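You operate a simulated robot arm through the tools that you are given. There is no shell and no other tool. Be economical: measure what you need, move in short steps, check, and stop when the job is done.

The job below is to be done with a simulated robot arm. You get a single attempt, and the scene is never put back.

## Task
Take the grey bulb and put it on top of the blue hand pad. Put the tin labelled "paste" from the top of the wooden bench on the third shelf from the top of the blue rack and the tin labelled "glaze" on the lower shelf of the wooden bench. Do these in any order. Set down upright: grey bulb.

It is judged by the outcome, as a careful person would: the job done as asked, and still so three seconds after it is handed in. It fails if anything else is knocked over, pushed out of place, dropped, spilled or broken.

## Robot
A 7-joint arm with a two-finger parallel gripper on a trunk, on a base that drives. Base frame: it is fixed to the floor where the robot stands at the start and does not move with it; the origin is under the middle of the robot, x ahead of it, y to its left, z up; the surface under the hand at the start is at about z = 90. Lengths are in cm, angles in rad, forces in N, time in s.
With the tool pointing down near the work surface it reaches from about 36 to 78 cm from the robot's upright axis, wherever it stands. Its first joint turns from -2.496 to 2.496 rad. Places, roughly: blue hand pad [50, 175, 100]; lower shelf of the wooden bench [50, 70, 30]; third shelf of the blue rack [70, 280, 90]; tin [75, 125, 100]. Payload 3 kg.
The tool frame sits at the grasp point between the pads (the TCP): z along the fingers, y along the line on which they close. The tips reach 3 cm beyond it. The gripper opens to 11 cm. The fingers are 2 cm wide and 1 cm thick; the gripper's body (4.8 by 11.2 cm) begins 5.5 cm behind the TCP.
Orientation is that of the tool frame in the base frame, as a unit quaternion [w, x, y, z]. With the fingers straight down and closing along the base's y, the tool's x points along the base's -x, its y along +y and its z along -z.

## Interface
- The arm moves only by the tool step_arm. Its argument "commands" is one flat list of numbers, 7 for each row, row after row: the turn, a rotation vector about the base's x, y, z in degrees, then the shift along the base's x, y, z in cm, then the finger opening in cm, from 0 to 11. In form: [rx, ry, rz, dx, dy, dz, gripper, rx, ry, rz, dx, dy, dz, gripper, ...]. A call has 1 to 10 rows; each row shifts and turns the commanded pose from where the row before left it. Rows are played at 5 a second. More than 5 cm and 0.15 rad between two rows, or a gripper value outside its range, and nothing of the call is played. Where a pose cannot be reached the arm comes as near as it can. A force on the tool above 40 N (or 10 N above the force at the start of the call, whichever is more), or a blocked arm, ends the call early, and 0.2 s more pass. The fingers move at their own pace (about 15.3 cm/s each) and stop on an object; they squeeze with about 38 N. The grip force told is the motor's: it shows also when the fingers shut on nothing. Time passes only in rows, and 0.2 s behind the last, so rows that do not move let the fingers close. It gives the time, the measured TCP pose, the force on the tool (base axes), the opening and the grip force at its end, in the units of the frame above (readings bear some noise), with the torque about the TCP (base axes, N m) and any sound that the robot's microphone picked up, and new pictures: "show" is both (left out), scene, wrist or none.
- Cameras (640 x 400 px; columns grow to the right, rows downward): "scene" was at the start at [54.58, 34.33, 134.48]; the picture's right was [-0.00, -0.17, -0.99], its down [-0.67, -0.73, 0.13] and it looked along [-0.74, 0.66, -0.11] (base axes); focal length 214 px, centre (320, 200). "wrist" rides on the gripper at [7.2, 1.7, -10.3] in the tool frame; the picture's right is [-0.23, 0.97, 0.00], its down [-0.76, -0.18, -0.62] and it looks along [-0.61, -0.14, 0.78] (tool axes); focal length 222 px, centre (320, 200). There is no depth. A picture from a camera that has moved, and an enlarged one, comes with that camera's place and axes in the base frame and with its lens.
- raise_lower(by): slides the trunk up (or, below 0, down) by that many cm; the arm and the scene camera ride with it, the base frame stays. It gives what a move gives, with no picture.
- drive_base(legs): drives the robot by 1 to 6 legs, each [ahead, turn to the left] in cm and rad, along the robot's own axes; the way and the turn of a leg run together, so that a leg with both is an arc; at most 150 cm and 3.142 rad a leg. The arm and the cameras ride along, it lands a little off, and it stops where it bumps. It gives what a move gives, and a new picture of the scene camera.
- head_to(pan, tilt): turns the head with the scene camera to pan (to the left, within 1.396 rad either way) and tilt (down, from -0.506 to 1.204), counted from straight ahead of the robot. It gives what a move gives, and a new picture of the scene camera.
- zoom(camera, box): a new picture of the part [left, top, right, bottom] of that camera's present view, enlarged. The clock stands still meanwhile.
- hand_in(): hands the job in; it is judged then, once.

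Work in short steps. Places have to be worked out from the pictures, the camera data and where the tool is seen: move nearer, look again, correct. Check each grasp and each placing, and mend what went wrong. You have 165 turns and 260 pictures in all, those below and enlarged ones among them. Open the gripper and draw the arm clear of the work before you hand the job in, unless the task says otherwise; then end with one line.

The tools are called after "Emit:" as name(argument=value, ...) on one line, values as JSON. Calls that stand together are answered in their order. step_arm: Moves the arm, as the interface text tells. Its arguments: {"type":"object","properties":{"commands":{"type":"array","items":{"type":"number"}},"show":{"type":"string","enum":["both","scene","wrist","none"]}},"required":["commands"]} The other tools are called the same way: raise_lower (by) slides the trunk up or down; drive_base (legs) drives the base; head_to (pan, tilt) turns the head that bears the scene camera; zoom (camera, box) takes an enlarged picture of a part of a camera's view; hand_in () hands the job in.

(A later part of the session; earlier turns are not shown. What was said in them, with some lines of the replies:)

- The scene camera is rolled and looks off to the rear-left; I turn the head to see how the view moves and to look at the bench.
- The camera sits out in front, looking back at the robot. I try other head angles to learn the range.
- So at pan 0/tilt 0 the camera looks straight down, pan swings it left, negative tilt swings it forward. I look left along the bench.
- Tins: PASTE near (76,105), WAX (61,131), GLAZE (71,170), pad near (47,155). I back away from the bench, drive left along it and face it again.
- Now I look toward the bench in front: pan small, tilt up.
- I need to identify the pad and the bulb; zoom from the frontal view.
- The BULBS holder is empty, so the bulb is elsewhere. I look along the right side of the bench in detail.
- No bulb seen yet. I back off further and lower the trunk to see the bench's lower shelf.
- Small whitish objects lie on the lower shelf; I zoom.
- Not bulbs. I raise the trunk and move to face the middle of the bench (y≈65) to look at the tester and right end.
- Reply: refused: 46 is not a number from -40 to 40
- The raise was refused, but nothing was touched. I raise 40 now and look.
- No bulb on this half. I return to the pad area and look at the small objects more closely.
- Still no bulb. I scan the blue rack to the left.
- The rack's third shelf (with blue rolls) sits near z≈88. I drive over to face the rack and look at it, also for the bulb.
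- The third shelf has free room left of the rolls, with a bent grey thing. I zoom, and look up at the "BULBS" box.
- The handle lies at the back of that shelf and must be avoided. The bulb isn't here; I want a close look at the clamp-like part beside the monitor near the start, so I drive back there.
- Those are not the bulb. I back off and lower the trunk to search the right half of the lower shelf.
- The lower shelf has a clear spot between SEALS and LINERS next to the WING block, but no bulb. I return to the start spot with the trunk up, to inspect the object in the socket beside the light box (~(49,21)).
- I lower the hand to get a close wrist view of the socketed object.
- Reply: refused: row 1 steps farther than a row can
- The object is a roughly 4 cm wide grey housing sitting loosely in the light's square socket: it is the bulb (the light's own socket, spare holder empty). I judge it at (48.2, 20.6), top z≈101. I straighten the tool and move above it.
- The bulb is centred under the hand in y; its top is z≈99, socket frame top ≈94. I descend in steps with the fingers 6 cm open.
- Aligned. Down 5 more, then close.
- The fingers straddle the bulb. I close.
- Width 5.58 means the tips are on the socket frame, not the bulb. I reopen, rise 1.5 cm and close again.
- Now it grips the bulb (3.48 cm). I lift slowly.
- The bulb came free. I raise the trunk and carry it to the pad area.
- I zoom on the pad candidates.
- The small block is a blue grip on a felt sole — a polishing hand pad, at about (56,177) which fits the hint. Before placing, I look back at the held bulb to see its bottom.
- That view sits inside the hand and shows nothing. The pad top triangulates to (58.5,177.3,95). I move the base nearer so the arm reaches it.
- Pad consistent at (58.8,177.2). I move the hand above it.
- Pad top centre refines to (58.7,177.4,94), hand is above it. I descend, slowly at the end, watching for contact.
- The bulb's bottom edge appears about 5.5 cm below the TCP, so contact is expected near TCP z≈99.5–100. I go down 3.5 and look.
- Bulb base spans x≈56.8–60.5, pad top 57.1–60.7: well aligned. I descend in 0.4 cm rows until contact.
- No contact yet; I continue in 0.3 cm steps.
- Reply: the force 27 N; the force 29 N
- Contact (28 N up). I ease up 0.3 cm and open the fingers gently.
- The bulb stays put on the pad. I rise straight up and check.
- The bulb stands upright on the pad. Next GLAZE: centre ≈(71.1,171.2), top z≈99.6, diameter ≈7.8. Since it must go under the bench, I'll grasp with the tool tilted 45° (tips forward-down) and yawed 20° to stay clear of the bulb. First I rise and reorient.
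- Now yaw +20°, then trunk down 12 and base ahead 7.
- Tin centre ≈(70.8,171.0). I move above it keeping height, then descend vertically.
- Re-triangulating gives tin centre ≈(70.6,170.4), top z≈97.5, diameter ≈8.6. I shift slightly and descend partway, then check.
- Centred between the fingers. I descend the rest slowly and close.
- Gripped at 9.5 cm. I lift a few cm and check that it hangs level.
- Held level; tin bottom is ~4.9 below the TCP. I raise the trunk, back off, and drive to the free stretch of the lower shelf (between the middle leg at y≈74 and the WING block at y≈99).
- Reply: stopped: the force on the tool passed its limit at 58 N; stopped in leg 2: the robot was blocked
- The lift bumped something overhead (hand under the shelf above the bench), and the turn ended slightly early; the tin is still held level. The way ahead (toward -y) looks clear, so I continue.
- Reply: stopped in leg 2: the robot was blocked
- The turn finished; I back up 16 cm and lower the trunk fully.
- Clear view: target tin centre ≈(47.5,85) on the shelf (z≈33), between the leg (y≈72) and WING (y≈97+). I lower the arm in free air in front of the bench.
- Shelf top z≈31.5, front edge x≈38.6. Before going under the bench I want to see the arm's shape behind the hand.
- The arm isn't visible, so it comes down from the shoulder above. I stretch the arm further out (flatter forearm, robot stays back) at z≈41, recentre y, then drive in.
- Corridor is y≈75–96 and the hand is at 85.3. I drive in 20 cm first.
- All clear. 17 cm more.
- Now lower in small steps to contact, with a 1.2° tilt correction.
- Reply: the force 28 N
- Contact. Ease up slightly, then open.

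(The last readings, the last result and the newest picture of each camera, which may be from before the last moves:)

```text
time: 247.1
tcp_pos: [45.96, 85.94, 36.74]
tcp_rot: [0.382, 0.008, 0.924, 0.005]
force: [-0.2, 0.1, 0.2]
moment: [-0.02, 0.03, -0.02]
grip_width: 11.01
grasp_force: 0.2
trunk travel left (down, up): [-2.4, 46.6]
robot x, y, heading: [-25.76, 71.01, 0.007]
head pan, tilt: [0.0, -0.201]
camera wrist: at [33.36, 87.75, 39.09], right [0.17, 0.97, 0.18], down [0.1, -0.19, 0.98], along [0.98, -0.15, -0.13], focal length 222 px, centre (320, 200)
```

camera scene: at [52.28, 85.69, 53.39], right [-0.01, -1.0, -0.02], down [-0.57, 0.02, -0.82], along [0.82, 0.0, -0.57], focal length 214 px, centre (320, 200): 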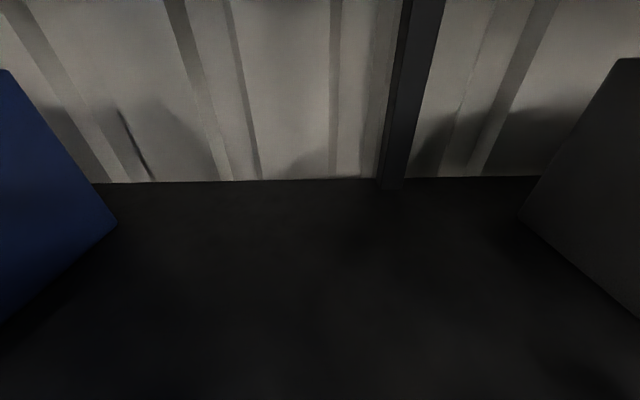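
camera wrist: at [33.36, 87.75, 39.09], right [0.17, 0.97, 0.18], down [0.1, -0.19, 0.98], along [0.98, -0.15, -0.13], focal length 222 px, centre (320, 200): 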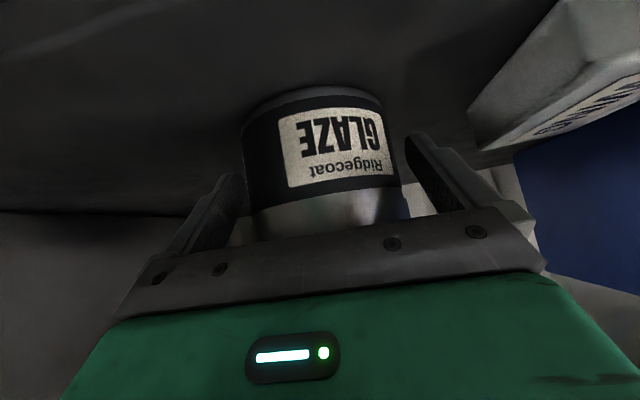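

The tin stands free. I withdraw the hand backward, then drive out.

Emit:
step_arm(commands=[0, 0, 0, -2, 0, 1, 11, 0, 0, 0, -3, 0, 1.5, 11, 0, 0, 0, -4, 0, 1.5, 11, 0, 0, 0, -4, 0, 0, 11], show="wrist")

Emit:
drive_base(legs=[[-34, 0]])

```text
time: 248.1
tcp_pos: [32.81, 85.88, 40.93]
tcp_rot: [0.382, 0.006, 0.924, 0.006]
force: [-0.5, 0.8, 0.4]
moment: [0.02, -0.02, -0.03]
grip_width: 10.99
grasp_force: 0.0
trunk travel left (down, up): [-2.4, 46.6]
robot x, y, heading: [-25.89, 71.03, 0.003]
head pan, tilt: [0.0, -0.201]
camera wrist: at [20.33, 87.81, 43.06], right [0.17, 0.97, 0.18], down [0.1, -0.19, 0.98], along [0.98, -0.15, -0.13], focal length 222 px, centre (320, 200)
```

wrist: 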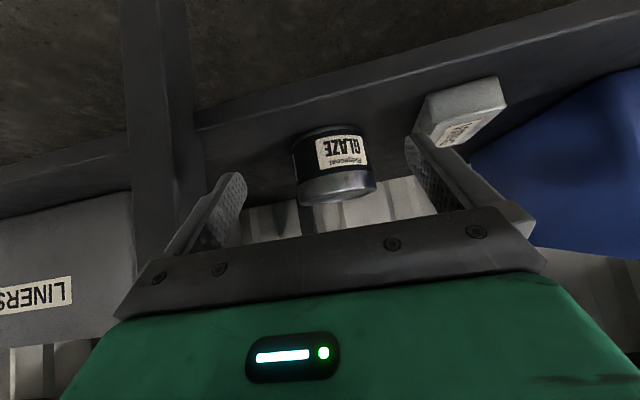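

```text
time: 250.3
tcp_pos: [-1.07, 85.79, 40.75]
tcp_rot: [0.382, 0.007, 0.924, 0.005]
force: [-0.9, 0.3, -0.1]
moment: [0.03, -0.01, -0.03]
grip_width: 11.01
grasp_force: 0.1
trunk travel left (down, up): [-2.4, 46.6]
robot x, y, heading: [-60.47, 70.96, 0.004]
head pan, tilt: [0.0, -0.201]
camera scene: at [4.92, 85.57, 53.23], right [-0.01, -1.0, -0.02], down [-0.55, 0.02, -0.83], along [0.83, 0.0, -0.55], focal length 214 px, centre (320, 200)
```

scene: 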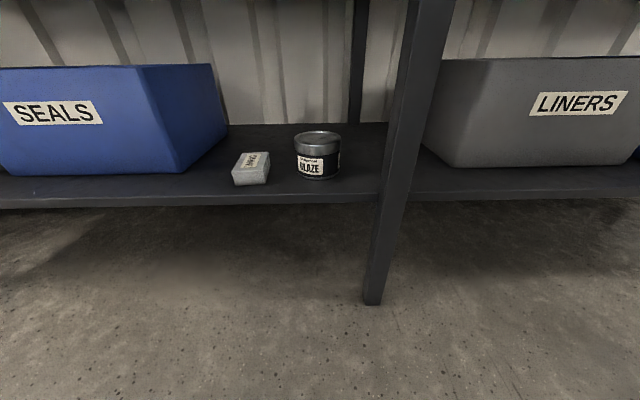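

GLAZE stands upright on the lower shelf. Next PASTE near (75,109). I raise trunk and arm in free space, shift the base 23 cm in +y.

Emit:
raise_lower(by=38)

Emit:
step_arm(commands=[0, 0, 0, 0, 0, 4.8, 11, 0, 0, 0, 0, 0, 4.8, 11, 0, 0, 0, 0, 0, 4.8, 11, 0, 0, 0, 0, 0, 4.8, 11, 0, 0, 0, 0, 0, 4.8, 11, 0, 0, 0, 0, 0, 4.5, 11], show="none")

Emit:
drive_base(legs=[[0, 1.567], [22, 0], [0, -1.571]])

```text
time: 254.0
tcp_pos: [-1.06, 85.76, 78.93]
tcp_rot: [0.382, 0.007, 0.924, 0.006]
force: [0.3, 0.0, -0.2]
moment: [-0.04, -0.05, -0.02]
grip_width: 11.0
grasp_force: 0.0
trunk travel left (down, up): [-40.4, 8.6]
robot x, y, heading: [-60.11, 70.72, 0.005]
head pan, tilt: [0.0, -0.201]
```

```text
time: 255.4
tcp_pos: [-1.11, 85.84, 107.34]
tcp_rot: [0.383, 0.007, 0.924, 0.006]
force: [0.2, -0.1, 0.0]
moment: [-0.06, -0.03, 0.01]
grip_width: 11.02
grasp_force: 0.0
trunk travel left (down, up): [-40.4, 8.6]
robot x, y, heading: [-59.98, 70.99, 0.002]
head pan, tilt: [0.0, -0.201]
```

```text
time: 259.5
tcp_pos: [-72.22, 131.8, 107.23]
tcp_rot: [0.274, -0.631, 0.675, 0.265]
force: [0.0, -0.7, -0.3]
moment: [0.02, -0.09, -0.05]
grip_width: 11.0
grasp_force: 0.1
trunk travel left (down, up): [-40.4, 8.6]
robot x, y, heading: [-54.52, 71.54, 1.541]
head pan, tilt: [0.0, -0.201]
stopped in leg 1: the robot was blocked; the commanded pose is now the measured one
camera scene: at [-71.29, 137.37, 119.66], right [1.0, -0.06, -0.01], down [-0.04, -0.55, -0.83], along [0.05, 0.83, -0.55], focal length 214 px, centre (320, 200)
```

scene: 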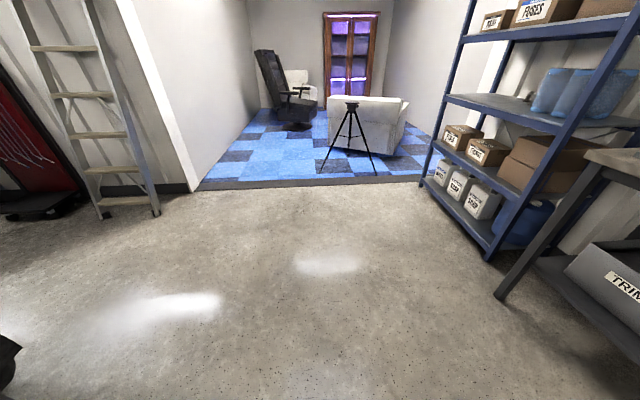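

The turn stopped just short again without visible contact. I continue: 22 ahead, turn back right.

Emit:
drive_base(legs=[[22, 0]])

Emit:
drive_base(legs=[[0, -1.54]])

```text
time: 261.2
tcp_pos: [-71.32, 153.78, 107.25]
tcp_rot: [0.274, -0.63, 0.676, 0.266]
force: [-1.0, -0.4, 1.1]
moment: [-0.02, 0.0, 0.04]
grip_width: 11.0
grasp_force: 0.0
trunk travel left (down, up): [-40.4, 8.6]
robot x, y, heading: [-54.12, 93.11, 1.541]
head pan, tilt: [0.0, -0.201]
camera scene: at [-70.47, 159.41, 119.73], right [1.0, -0.06, -0.01], down [-0.05, -0.55, -0.83], along [0.05, 0.83, -0.55], focal length 214 px, centre (320, 200)
```

scene: 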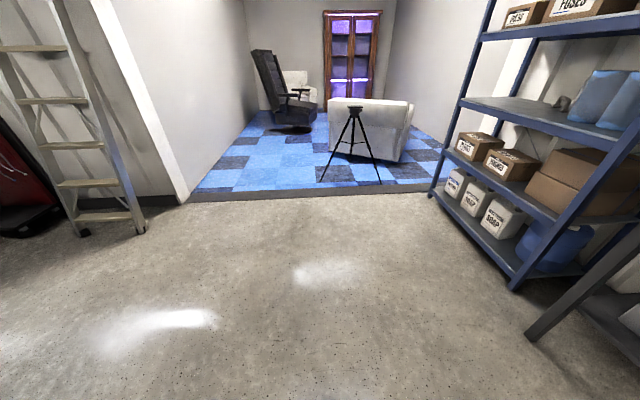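

```text
time: 265.0
tcp_pos: [4.42, 118.5, 107.47]
tcp_rot: [0.381, -0.028, 0.924, 0.02]
force: [0.5, -1.4, 0.3]
moment: [0.11, 0.06, 0.01]
grip_width: 10.97
grasp_force: 0.0
trunk travel left (down, up): [-40.4, 8.6]
robot x, y, heading: [-53.88, 99.07, 0.069]
head pan, tilt: [0.0, -0.201]
stopped in leg 1: the robot was blocked; the commanded pose is now the measured one
camera scene: at [10.42, 118.68, 119.89], right [0.07, -1.0, -0.02], down [-0.55, -0.02, -0.83], along [0.83, 0.06, -0.55], focal length 214 px, centre (320, 200)
```

scene: 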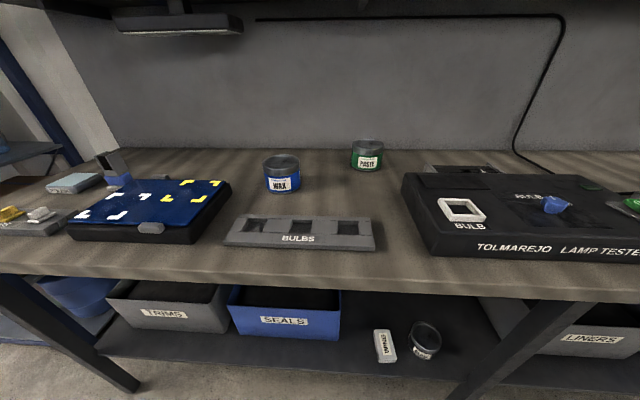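

Good overview: bulb on pad, GLAZE on shelf, all in place. I drive in toward PASTE with the heading corrected, after dropping the hand 3 cm to stay below the overhead lamp.

Emit:
step_arm(commands=[0, 0, 0, 0, -2.5, -1.5, 11, 0, 0, 0, 0, -2.5, -1.5, 11], show="none")

Emit:
drive_base(legs=[[45, -0.07]])

```text
time: 265.6
tcp_pos: [4.35, 113.73, 104.3]
tcp_rot: [0.381, -0.028, 0.924, 0.019]
force: [-0.2, 0.2, -0.3]
moment: [-0.06, -0.03, 0.0]
grip_width: 11.01
grasp_force: 0.0
trunk travel left (down, up): [-40.4, 8.6]
robot x, y, heading: [-54.27, 99.05, 0.069]
head pan, tilt: [0.0, -0.201]
```

```text
time: 268.4
tcp_pos: [50.47, 111.38, 104.43]
tcp_rot: [0.381, 0.002, 0.924, 0.007]
force: [0.4, -0.2, 0.2]
moment: [0.03, 0.03, 0.01]
grip_width: 11.0
grasp_force: 0.0
trunk travel left (down, up): [-40.4, 8.6]
robot x, y, heading: [-8.86, 100.82, 0.004]
head pan, tilt: [0.0, -0.201]
camera scene: at [56.65, 111.28, 116.8], right [0.0, -1.0, -0.01], down [-0.56, 0.01, -0.83], along [0.83, 0.01, -0.56], focal length 214 px, centre (320, 200)
```

scene: 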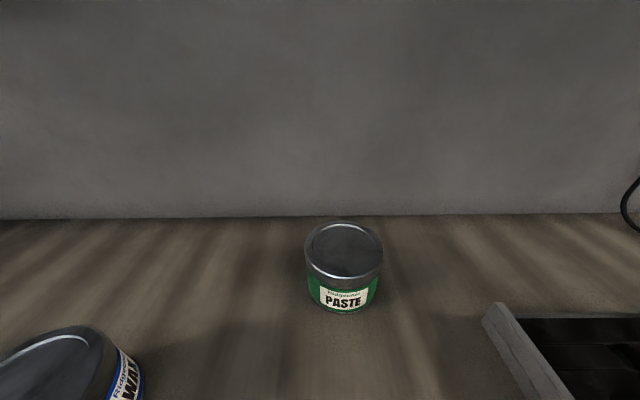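

PASTE: centre ≈(75.0,108.6), top z≈97.6. I drive 8 ahead and bring the hand above at the same relative pose as for GLAZE.

Emit:
drive_base(legs=[[8, 0]])

Emit:
step_arm(commands=[0, 0, 0, 3, -0.7, 0, 11, 0, 0, 0, 3, -0.7, 0, 11, 0, 0, 0, 3, -0.7, 0, 11, 0, 0, 0, 3, -0.7, 0, 11], show="both")

```text
time: 269.4
tcp_pos: [58.57, 111.57, 104.4]
tcp_rot: [0.38, 0.003, 0.925, 0.007]
force: [-0.4, -0.5, -0.1]
moment: [-0.01, -0.02, 0.05]
grip_width: 11.0
grasp_force: 0.0
trunk travel left (down, up): [-40.4, 8.6]
robot x, y, heading: [-0.7, 101.15, 0.003]
head pan, tilt: [0.0, -0.201]
camera scene: at [64.66, 111.32, 116.87], right [0.0, -1.0, -0.01], down [-0.55, 0.01, -0.83], along [0.83, 0.01, -0.55], focal length 214 px, centre (320, 200)
```

scene: 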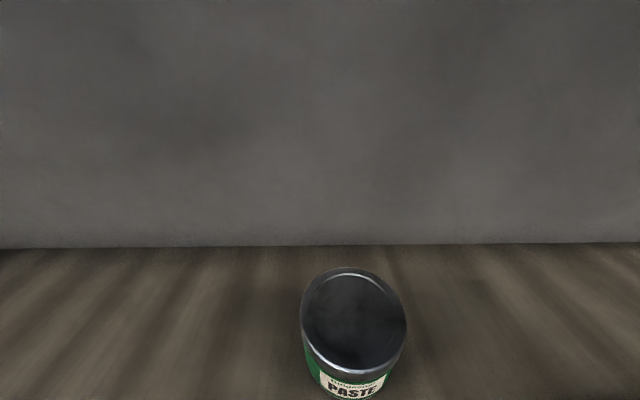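

```text
time: 270.4
tcp_pos: [70.75, 108.57, 104.43]
tcp_rot: [0.38, 0.002, 0.925, 0.007]
force: [0.8, -0.1, -0.2]
moment: [0.02, -0.02, 0.0]
grip_width: 11.04
grasp_force: 0.0
trunk travel left (down, up): [-40.4, 8.6]
robot x, y, heading: [-0.43, 100.95, 0.007]
head pan, tilt: [0.0, -0.201]
camera scene: at [76.69, 108.49, 116.82], right [0.0, -1.0, -0.01], down [-0.56, 0.01, -0.83], along [0.83, 0.01, -0.56], focal length 214 px, centre (320, 200)
camera wrist: at [57.99, 110.36, 106.7], right [0.16, 0.97, 0.17], down [0.1, -0.19, 0.98], along [0.98, -0.14, -0.13], focal length 222 px, centre (320, 200)
```

scene: 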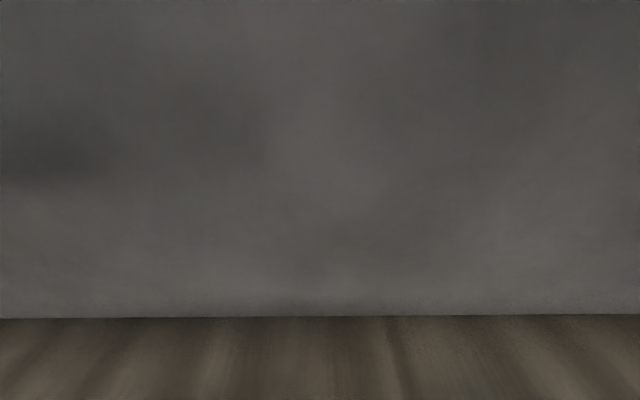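
wrist: 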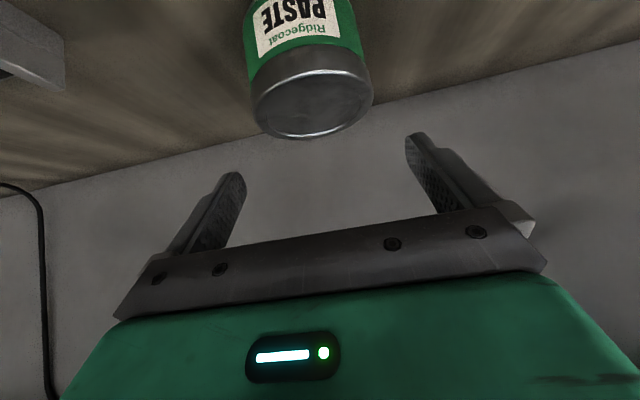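

All views agree: PASTE centre (74.75,108.7), top ≈97. I align and descend.

Emit:
step_arm(commands=[0, 0, 0, 2.4, 0.1, -1, 11, 0, 0, 0, 0, 0, -3, 11, 0, 0, 0, 0, 0, -2, 11, 0, 0, 0, 0, 0, -1.8, 11], show="wrist")

```text
time: 271.4
tcp_pos: [73.07, 108.8, 96.46]
tcp_rot: [0.381, 0.003, 0.925, 0.007]
force: [0.0, 0.3, -0.3]
moment: [0.01, -0.01, 0.0]
grip_width: 11.0
grasp_force: 0.1
trunk travel left (down, up): [-40.4, 8.6]
robot x, y, heading: [-0.44, 100.5, 0.007]
head pan, tilt: [0.0, -0.201]
camera wrist: at [60.46, 110.44, 98.89], right [0.16, 0.97, 0.17], down [0.1, -0.19, 0.98], along [0.98, -0.14, -0.13], focal length 222 px, centre (320, 200)
```

wrist: 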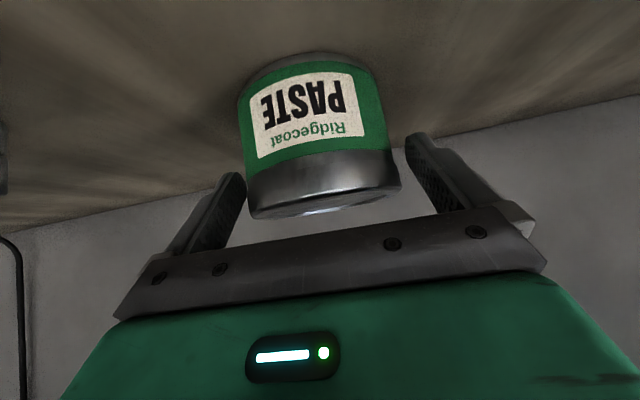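

Aligned as before. Down 1.6 more and close.

Emit:
step_arm(commands=[0, 0, 0, 0, 0, -0.8, 11, 0, 0, 0, 0, 0, -0.8, 11, 0, 0, 0, 0, 0, 0, 9.5, 0, 0, 0, 0, 0, 0, 8, 0, 0, 0, 0, 0, 0, 7, 0, 0, 0, 0, 0, 0, 7], show="wrist")

```text
time: 272.8
tcp_pos: [73.0, 108.61, 95.06]
tcp_rot: [0.381, 0.002, 0.924, 0.008]
force: [-0.3, -1.4, 0.6]
moment: [0.04, -0.1, -0.07]
grip_width: 9.43
grasp_force: 37.9
trunk travel left (down, up): [-40.4, 8.6]
robot x, y, heading: [-0.19, 101.13, 0.004]
head pan, tilt: [0.0, -0.201]
camera wrist: at [60.42, 110.43, 97.34], right [0.16, 0.97, 0.17], down [0.1, -0.19, 0.98], along [0.98, -0.14, -0.13], focal length 222 px, centre (320, 200)
```

wrist: 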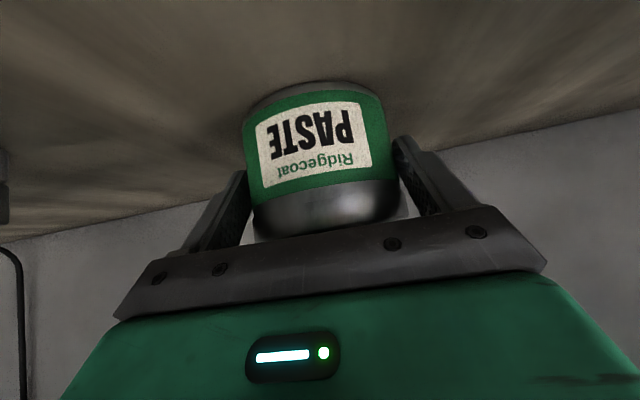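

Gripped. Lift 8 cm, then pull back and rise.

Emit:
step_arm(commands=[0, 0, 0, 0, 0, 1, 7, 0, 0, 0, 0, 0, 3, 7, 0, 0, 0, 0, 0, 4, 7, 0, 0, 0, -4, 0, 0, 7, 0, 0, 0, -4, 0, 0, 7, 0, 0, 0, -4, 0, 0, 7], show="wrist")

```text
time: 274.2
tcp_pos: [61.06, 108.8, 103.13]
tcp_rot: [0.381, 0.002, 0.925, 0.008]
force: [0.7, 0.2, -3.0]
moment: [0.01, 0.06, 0.03]
grip_width: 9.42
grasp_force: 38.2
trunk travel left (down, up): [-40.4, 8.6]
robot x, y, heading: [-0.5, 100.38, 0.005]
head pan, tilt: [0.0, -0.201]
camera wrist: at [48.46, 110.56, 105.46], right [0.16, 0.97, 0.18], down [0.1, -0.19, 0.98], along [0.98, -0.14, -0.13], focal length 222 px, centre (320, 200)
```

wrist: 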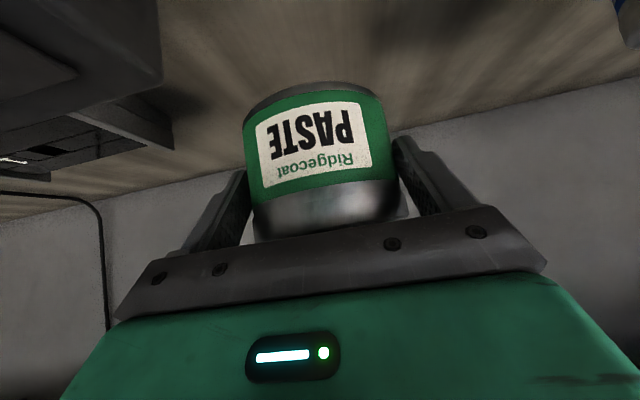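

PASTE is held. I back out and drive to the rack (aim TCP y≈290, left of the rolls and in front of the handle).

Emit:
drive_base(legs=[[-42, 0]])

Emit:
drive_base(legs=[[0, 1.571]])

```text
time: 276.8
tcp_pos: [18.89, 108.76, 103.13]
tcp_rot: [0.381, 0.001, 0.924, 0.008]
force: [-0.8, -0.1, -2.7]
moment: [0.01, 0.07, -0.02]
grip_width: 9.43
grasp_force: 38.4
trunk travel left (down, up): [-40.4, 8.6]
robot x, y, heading: [-42.85, 100.79, 0.008]
head pan, tilt: [0.0, -0.201]
camera scene: at [24.97, 108.52, 115.53], right [0.0, -1.0, -0.01], down [-0.56, 0.01, -0.83], along [0.83, 0.01, -0.56], focal length 214 px, centre (320, 200)
```

scene: 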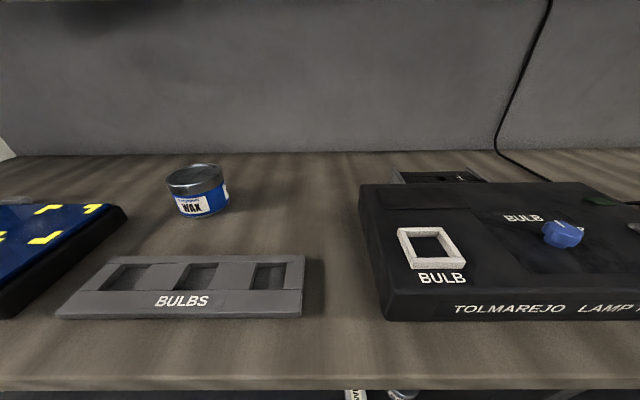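

```text
time: 280.3
tcp_pos: [-36.66, 162.9, 102.97]
tcp_rot: [0.293, -0.575, 0.725, 0.241]
force: [-1.6, 0.4, -3.1]
moment: [-0.07, -0.07, -0.06]
grip_width: 9.42
grasp_force: 37.5
trunk travel left (down, up): [-40.4, 8.6]
robot x, y, heading: [-37.03, 99.45, 1.385]
head pan, tilt: [0.0, -0.201]
stopped in leg 1: the robot was blocked; the commanded pose is now the measured one
camera scene: at [-34.84, 168.56, 115.48], right [0.97, -0.22, -0.01], down [-0.14, -0.54, -0.83], along [0.18, 0.81, -0.56], focal length 214 px, centre (320, 200)
```

scene: 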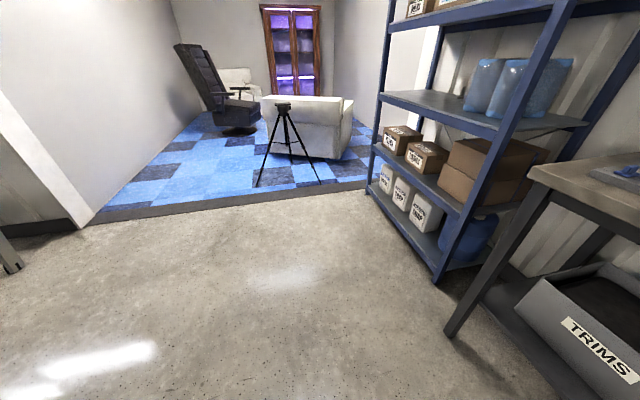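

Again it stops a little short, with nothing near. I turn the rest.

Emit:
drive_base(legs=[[0, 0.18]])

```text
time: 281.5
tcp_pos: [-47.79, 162.0, 103.07]
tcp_rot: [0.269, -0.638, 0.671, 0.267]
force: [0.4, 1.1, -3.5]
moment: [-0.1, 0.03, 0.04]
grip_width: 9.38
grasp_force: 38.0
trunk travel left (down, up): [-40.4, 8.6]
robot x, y, heading: [-36.03, 99.43, 1.568]
head pan, tilt: [0.0, -0.201]
camera scene: at [-47.12, 167.83, 115.55], right [1.0, -0.04, -0.01], down [-0.04, -0.56, -0.83], along [0.03, 0.83, -0.56], focal length 214 px, centre (320, 200)
```

scene: 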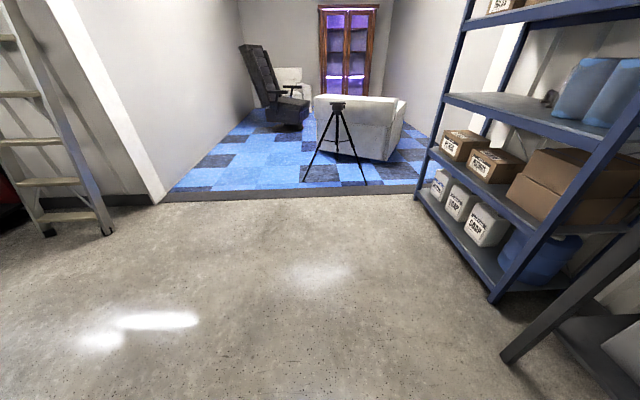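

Emit:
drive_base(legs=[[100, 0], [72, 0]])

Emit:
drive_base(legs=[[0, -1.4]])

```text
time: 290.2
tcp_pos: [-47.8, 334.48, 103.07]
tcp_rot: [0.27, -0.638, 0.67, 0.267]
force: [0.0, -0.8, -3.2]
moment: [-0.06, 0.02, 0.03]
grip_width: 9.41
grasp_force: 37.9
trunk travel left (down, up): [-40.4, 8.6]
robot x, y, heading: [-35.81, 272.26, 1.571]
head pan, tilt: [0.0, -0.201]
camera scene: at [-47.13, 340.4, 115.6], right [1.0, -0.04, -0.01], down [-0.03, -0.56, -0.83], along [0.03, 0.83, -0.56], focal length 214 px, centre (320, 200)
```

scene: 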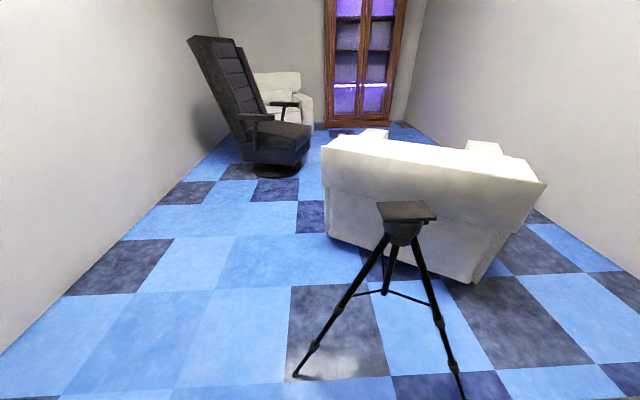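

```text
time: 293.8
tcp_pos: [21.96, 299.37, 103.37]
tcp_rot: [0.377, -0.094, 0.92, 0.047]
force: [1.1, -2.3, -3.3]
moment: [0.07, 0.08, 0.06]
grip_width: 9.41
grasp_force: 38.3
trunk travel left (down, up): [-40.4, 8.6]
robot x, y, heading: [-37.37, 277.87, 0.224]
head pan, tilt: [0.0, -0.201]
stopped in leg 1: the robot was blocked; the commanded pose is now the measured one
camera scene: at [28.06, 300.43, 115.78], right [0.21, -0.98, -0.02], down [-0.55, -0.1, -0.83], along [0.81, 0.18, -0.56], focal length 214 px, centre (320, 200)
```

scene: 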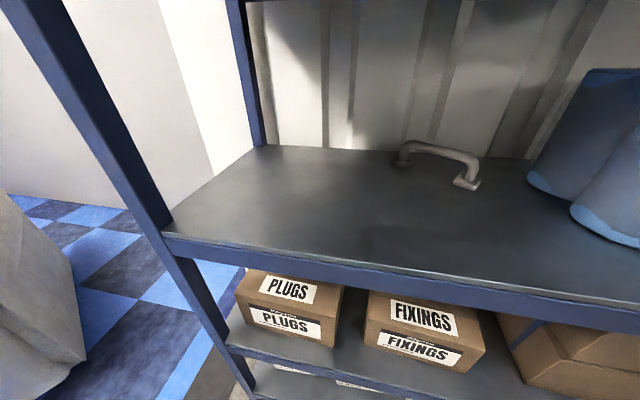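

The shelf is in view. Turn the remaining 0.22.

Emit:
drive_base(legs=[[0, -0.22]])

```text
time: 295.0
tcp_pos: [25.39, 286.31, 103.22]
tcp_rot: [0.38, 0.006, 0.925, 0.006]
force: [-0.7, -0.4, -3.0]
moment: [-0.01, 0.09, 0.03]
grip_width: 9.4
grasp_force: 37.8
trunk travel left (down, up): [-40.4, 8.6]
robot x, y, heading: [-37.13, 278.64, -0.001]
head pan, tilt: [0.0, -0.201]
camera scene: at [31.47, 286.05, 115.74], right [-0.01, -1.0, -0.02], down [-0.56, 0.02, -0.83], along [0.83, 0.0, -0.56], focal length 214 px, centre (320, 200)
```

scene: 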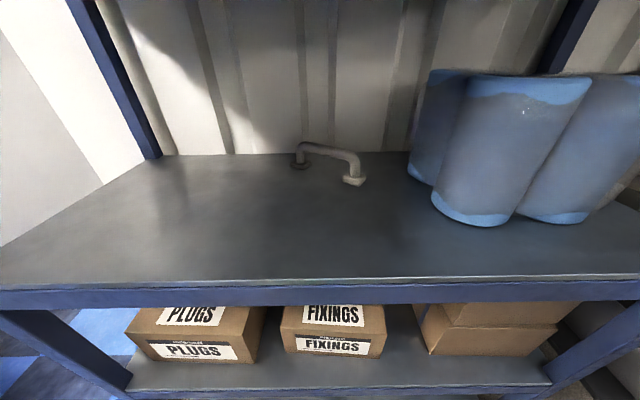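

Free spot at (61,286): handle starts x≈78, rolls at y<262. I lower the hand 4 cm and drive in.

Emit:
step_arm(commands=[0, 0, 0, 0, 0, -3.5, 7], show="none")

Emit:
drive_base(legs=[[20, 0]])

```text
time: 295.4
tcp_pos: [25.37, 286.23, 100.02]
tcp_rot: [0.38, 0.007, 0.925, 0.006]
force: [0.3, -1.0, -2.3]
moment: [-0.01, 0.04, 0.0]
grip_width: 9.42
grasp_force: 38.7
trunk travel left (down, up): [-40.4, 8.6]
robot x, y, heading: [-36.87, 278.82, -0.002]
head pan, tilt: [0.0, -0.201]
```

```text
time: 297.0
tcp_pos: [45.43, 286.28, 99.91]
tcp_rot: [0.379, 0.005, 0.925, 0.006]
force: [0.1, -1.0, -2.5]
moment: [0.0, 0.09, -0.03]
grip_width: 9.4
grasp_force: 37.8
trunk travel left (down, up): [-40.4, 8.6]
robot x, y, heading: [-16.52, 278.97, -0.002]
head pan, tilt: [0.0, -0.201]
camera scene: at [51.55, 286.0, 112.34], right [-0.01, -1.0, -0.02], down [-0.56, 0.02, -0.83], along [0.83, 0.0, -0.56], focal length 214 px, centre (320, 200)
```

scene: 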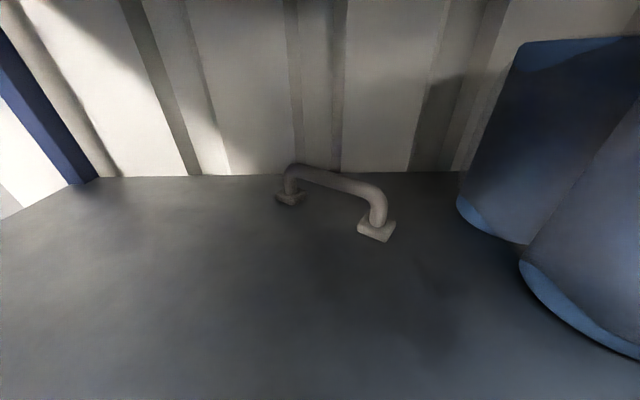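

Shelf height now estimates 90–93, so I raise 1.5 cm for safety and go in 14 cm more.

Emit:
step_arm(commands=[0, 0, 0, 0, 0, 1.5, 7], show="none")

Emit:
drive_base(legs=[[13, 0]])

Emit:
step_arm(commands=[0, 0, 0, 0, 0, -1.5, 7], show="wrist")

```text
time: 297.4
tcp_pos: [45.49, 286.13, 101.38]
tcp_rot: [0.379, 0.006, 0.925, 0.005]
force: [0.2, -0.3, -2.9]
moment: [0.0, 0.08, 0.03]
grip_width: 9.4
grasp_force: 37.9
trunk travel left (down, up): [-40.4, 8.6]
robot x, y, heading: [-16.93, 279.14, 0.004]
head pan, tilt: [0.0, -0.201]
```

```text
time: 298.6
tcp_pos: [58.41, 286.22, 101.46]
tcp_rot: [0.38, 0.005, 0.925, 0.006]
force: [-0.4, -1.1, -2.3]
moment: [-0.01, 0.06, 0.0]
grip_width: 9.38
grasp_force: 38.0
trunk travel left (down, up): [-40.4, 8.6]
robot x, y, heading: [-4.46, 278.81, 0.0]
head pan, tilt: [0.0, -0.201]
camera scene: at [64.51, 286.03, 113.92], right [-0.01, -1.0, -0.02], down [-0.56, 0.02, -0.83], along [0.83, 0.0, -0.56], focal length 214 px, centre (320, 200)
```

scene: 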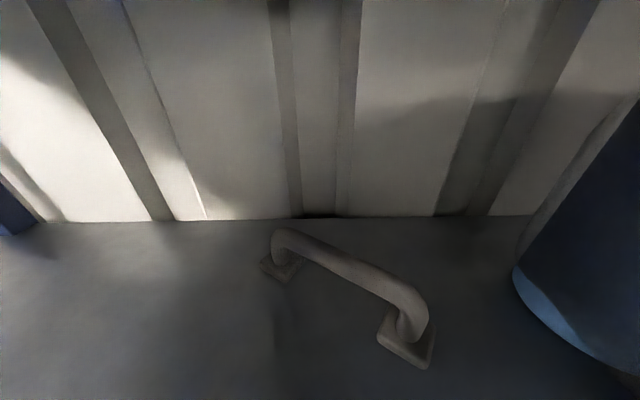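

```text
time: 299.0
tcp_pos: [58.31, 286.23, 100.15]
tcp_rot: [0.381, 0.005, 0.925, 0.006]
force: [-0.8, 0.0, -2.9]
moment: [0.02, 0.04, -0.01]
grip_width: 9.42
grasp_force: 37.7
trunk travel left (down, up): [-40.4, 8.6]
robot x, y, heading: [-3.96, 278.66, -0.004]
head pan, tilt: [0.0, -0.201]
camera wrist: at [45.78, 288.06, 102.41], right [0.17, 0.97, 0.17], down [0.1, -0.19, 0.98], along [0.98, -0.15, -0.13], focal length 222 px, centre (320, 200)
```

wrist: 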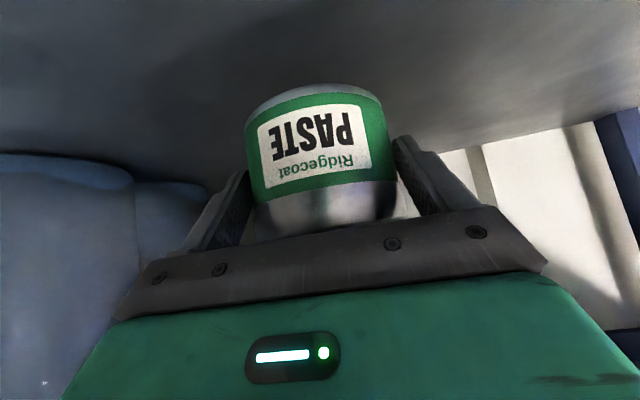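

Handle foot is at x≥71, clear of the tin (x≤65). I lower stepwise to contact.

Emit:
step_arm(commands=[0, 0, 0, 0, 0, -0.6, 7, 0, 0, 0, 0, 0, -0.6, 7, 0, 0, 0, 0, 0, -0.6, 7], show="none")

Emit:
step_arm(commands=[0, 0, 0, 0, 0, -0.5, 7, 0, 0, 0, 0, 0, -0.5, 7], show="none")

Emit:
step_arm(commands=[0, 0, 0, 0, 0, -0.4, 7, 0, 0, 0, 0, 0, -0.4, 7], show="wrist")

```text
time: 299.8
tcp_pos: [58.37, 286.3, 98.26]
tcp_rot: [0.38, 0.005, 0.925, 0.006]
force: [-0.4, 0.2, -4.5]
moment: [-0.01, 0.1, 0.0]
grip_width: 9.41
grasp_force: 38.4
trunk travel left (down, up): [-40.4, 8.6]
robot x, y, heading: [-4.37, 278.58, -0.002]
head pan, tilt: [0.0, -0.201]
```

```text
time: 300.4
tcp_pos: [58.37, 286.27, 97.24]
tcp_rot: [0.379, 0.005, 0.925, 0.006]
force: [-1.0, -0.1, -2.8]
moment: [0.01, 0.04, -0.02]
grip_width: 9.41
grasp_force: 38.0
trunk travel left (down, up): [-40.4, 8.6]
robot x, y, heading: [-3.92, 278.84, 0.003]
head pan, tilt: [0.0, -0.201]
```

```text
time: 301.0
tcp_pos: [58.42, 286.23, 96.83]
tcp_rot: [0.384, 0.005, 0.923, 0.007]
force: [0.4, -1.0, 28.9]
moment: [-0.23, -0.56, -0.14]
grip_width: 9.45
grasp_force: 37.3
trunk travel left (down, up): [-40.4, 8.6]
robot x, y, heading: [-3.76, 278.87, -0.003]
head pan, tilt: [0.0, -0.201]
camera wrist: at [45.84, 288.03, 99.05], right [0.17, 0.97, 0.18], down [0.1, -0.19, 0.98], along [0.98, -0.14, -0.12], focal length 222 px, centre (320, 200)
```

wrist: 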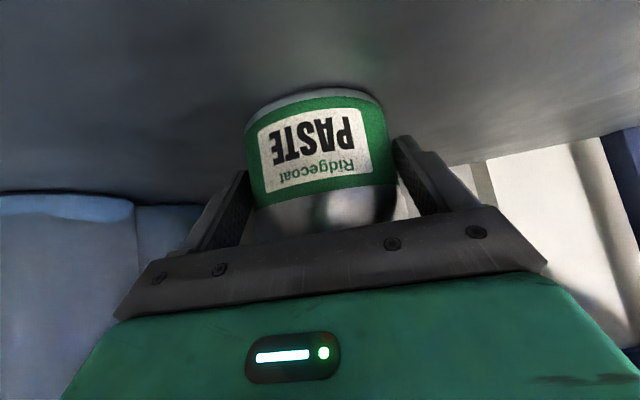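

Contact with the shelf. Ease up 0.35 and release.

Emit:
step_arm(commands=[0, 0, 0, 0, 0, 0.35, 7, 0, 0, 0, 0, 0, 0, 9, 0, 0, 0, 0, 0, 0, 10.2, 0, 0, 0, 0, 0, 0, 11, 0, 0, 0, 0, 0, 0, 11], show="wrist")

```text
time: 302.2
tcp_pos: [58.36, 286.22, 96.76]
tcp_rot: [0.379, 0.006, 0.925, 0.005]
force: [0.2, 0.2, 0.5]
moment: [0.01, 0.01, -0.01]
grip_width: 10.97
grasp_force: 0.0
trunk travel left (down, up): [-40.4, 8.6]
robot x, y, heading: [-4.0, 278.73, -0.002]
head pan, tilt: [0.0, -0.201]
camera wrist: at [45.79, 288.03, 99.14], right [0.17, 0.97, 0.17], down [0.1, -0.19, 0.98], along [0.98, -0.15, -0.13], focal length 222 px, centre (320, 200)
```

wrist: 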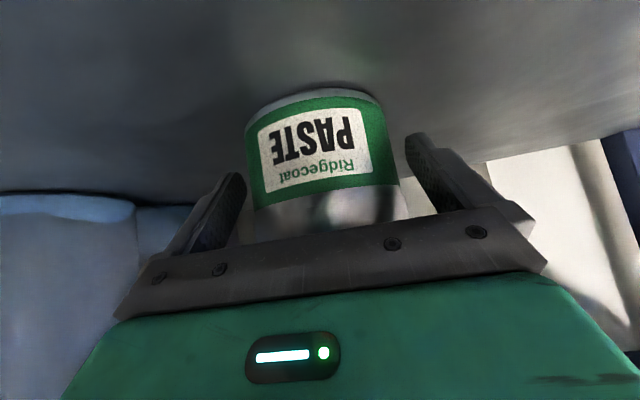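

Released. I withdraw back and slightly up, then drive out.

Emit:
step_arm(commands=[0, 0, 0, -2, 0, 1, 11, 0, 0, 0, -3, 0, 1.5, 11, 0, 0, 0, -4, 0, 1, 11, 0, 0, 0, -4, 0, 0, 11], show="none")

Emit:
drive_base(legs=[[-33, 0]])

```text
time: 303.2
tcp_pos: [51.33, 286.32, 99.92]
tcp_rot: [0.38, 0.005, 0.925, 0.006]
force: [-1.0, -0.1, -0.5]
moment: [0.0, -0.01, 0.03]
grip_width: 11.0
grasp_force: 0.0
out of reach, approached as far as the arm can: row 3, 4
trunk travel left (down, up): [-40.4, 8.6]
robot x, y, heading: [-3.78, 278.58, -0.006]
head pan, tilt: [0.0, -0.201]
```

```text
time: 305.4
tcp_pos: [18.5, 286.39, 99.82]
tcp_rot: [0.38, 0.005, 0.925, 0.006]
force: [0.8, -0.4, -0.4]
moment: [0.0, 0.01, -0.03]
grip_width: 11.01
grasp_force: 0.2
trunk travel left (down, up): [-40.4, 8.6]
robot x, y, heading: [-36.76, 278.69, 0.002]
head pan, tilt: [0.0, -0.201]
camera scene: at [24.6, 286.16, 112.29], right [0.0, -1.0, -0.02], down [-0.56, 0.02, -0.83], along [0.83, 0.0, -0.56], focal length 214 px, centre (320, 200)
```

scene: 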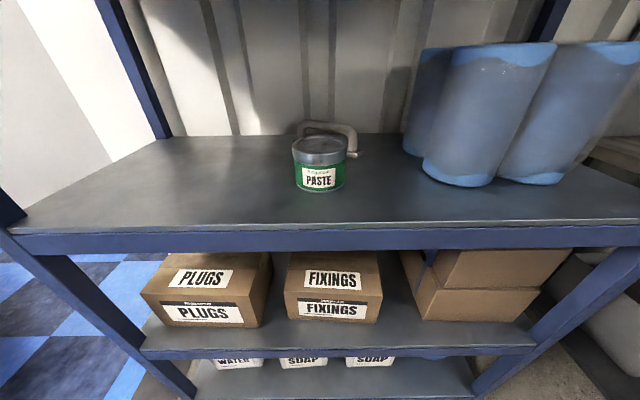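

PASTE is upright on the third shelf with the handle and rolls untouched. A last check on the bench: the bulb and the overhead fixture.

Emit:
head_to(pan=-1.1, tilt=-0.5)

Emit:
zoom(camera="scene", box=[300, 100, 500, 225])

Emit:
head_to(pan=0.0, tilt=-0.506)

```text
time: 306.7
tcp_pos: [18.59, 286.49, 99.99]
tcp_rot: [0.38, 0.005, 0.925, 0.006]
force: [-0.5, 0.0, 0.1]
moment: [0.0, 0.01, 0.02]
grip_width: 10.98
grasp_force: 0.1
trunk travel left (down, up): [-40.4, 8.6]
robot x, y, heading: [-36.78, 278.64, 0.001]
head pan, tilt: [-1.1, -0.499]
camera scene: at [22.46, 280.12, 117.6], right [-0.63, -0.46, 0.63], down [-0.47, -0.41, -0.78], along [0.62, -0.79, 0.04], focal length 214 px, centre (320, 200)
```

scene: 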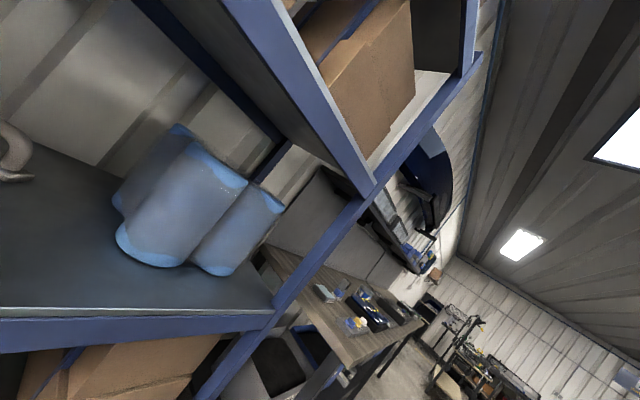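

```text
3.20 times, centred on (400, 162) of scene
camera zoom: at [22.46, 280.12, 117.6], right [-0.63, -0.46, 0.63], down [-0.47, -0.41, -0.78], along [0.62, -0.79, 0.04], focal length 686 px, centre (64, 320)
```

zoom: 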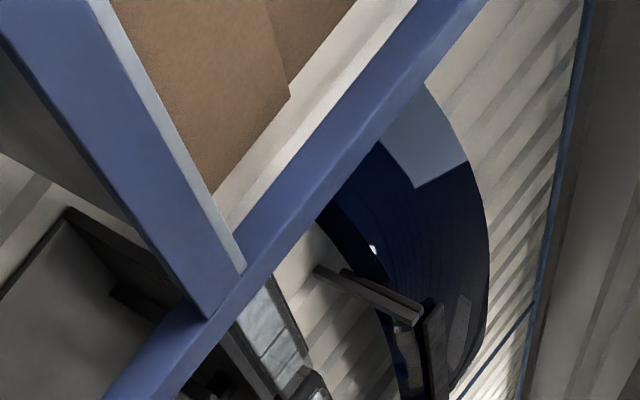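

```text
time: 308.1
tcp_pos: [18.39, 286.48, 99.97]
tcp_rot: [0.38, 0.004, 0.925, 0.006]
force: [-0.3, -0.3, 0.3]
moment: [-0.01, -0.01, -0.04]
grip_width: 11.0
grasp_force: 0.0
trunk travel left (down, up): [-40.4, 8.6]
robot x, y, heading: [-36.95, 278.49, 0.0]
head pan, tilt: [0.0, -0.499]
camera scene: at [25.06, 286.12, 115.1], right [-0.01, -1.0, -0.01], down [-0.29, 0.02, -0.96], along [0.96, 0.0, -0.29], focal length 214 px, centre (320, 200)
```

scene: 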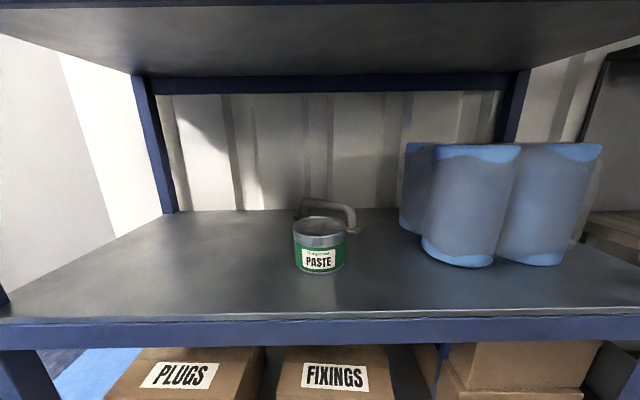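

Counting from the top, the tin is on shelf three (top shelf, box shelf, then this one). The bulb was last seen standing on the hand pad, and nothing has been near it since. The gripper is open and clear, so I hand in.

Emit:
hand_in()

```text
The job is handed in.
```

I handed the job in with the grey bulb upright on the small blue hand pad, the "paste" tin on the third shelf of the blue rack, and the "glaze" tin on the lower shelf of the bench. I took "hand pad" to mean the small blue-gripped felt pad rather than the big blue marked board, and once, while lifting the glaze tin, the arm bumped something overhead, with no damage or displacement seen afterwards.
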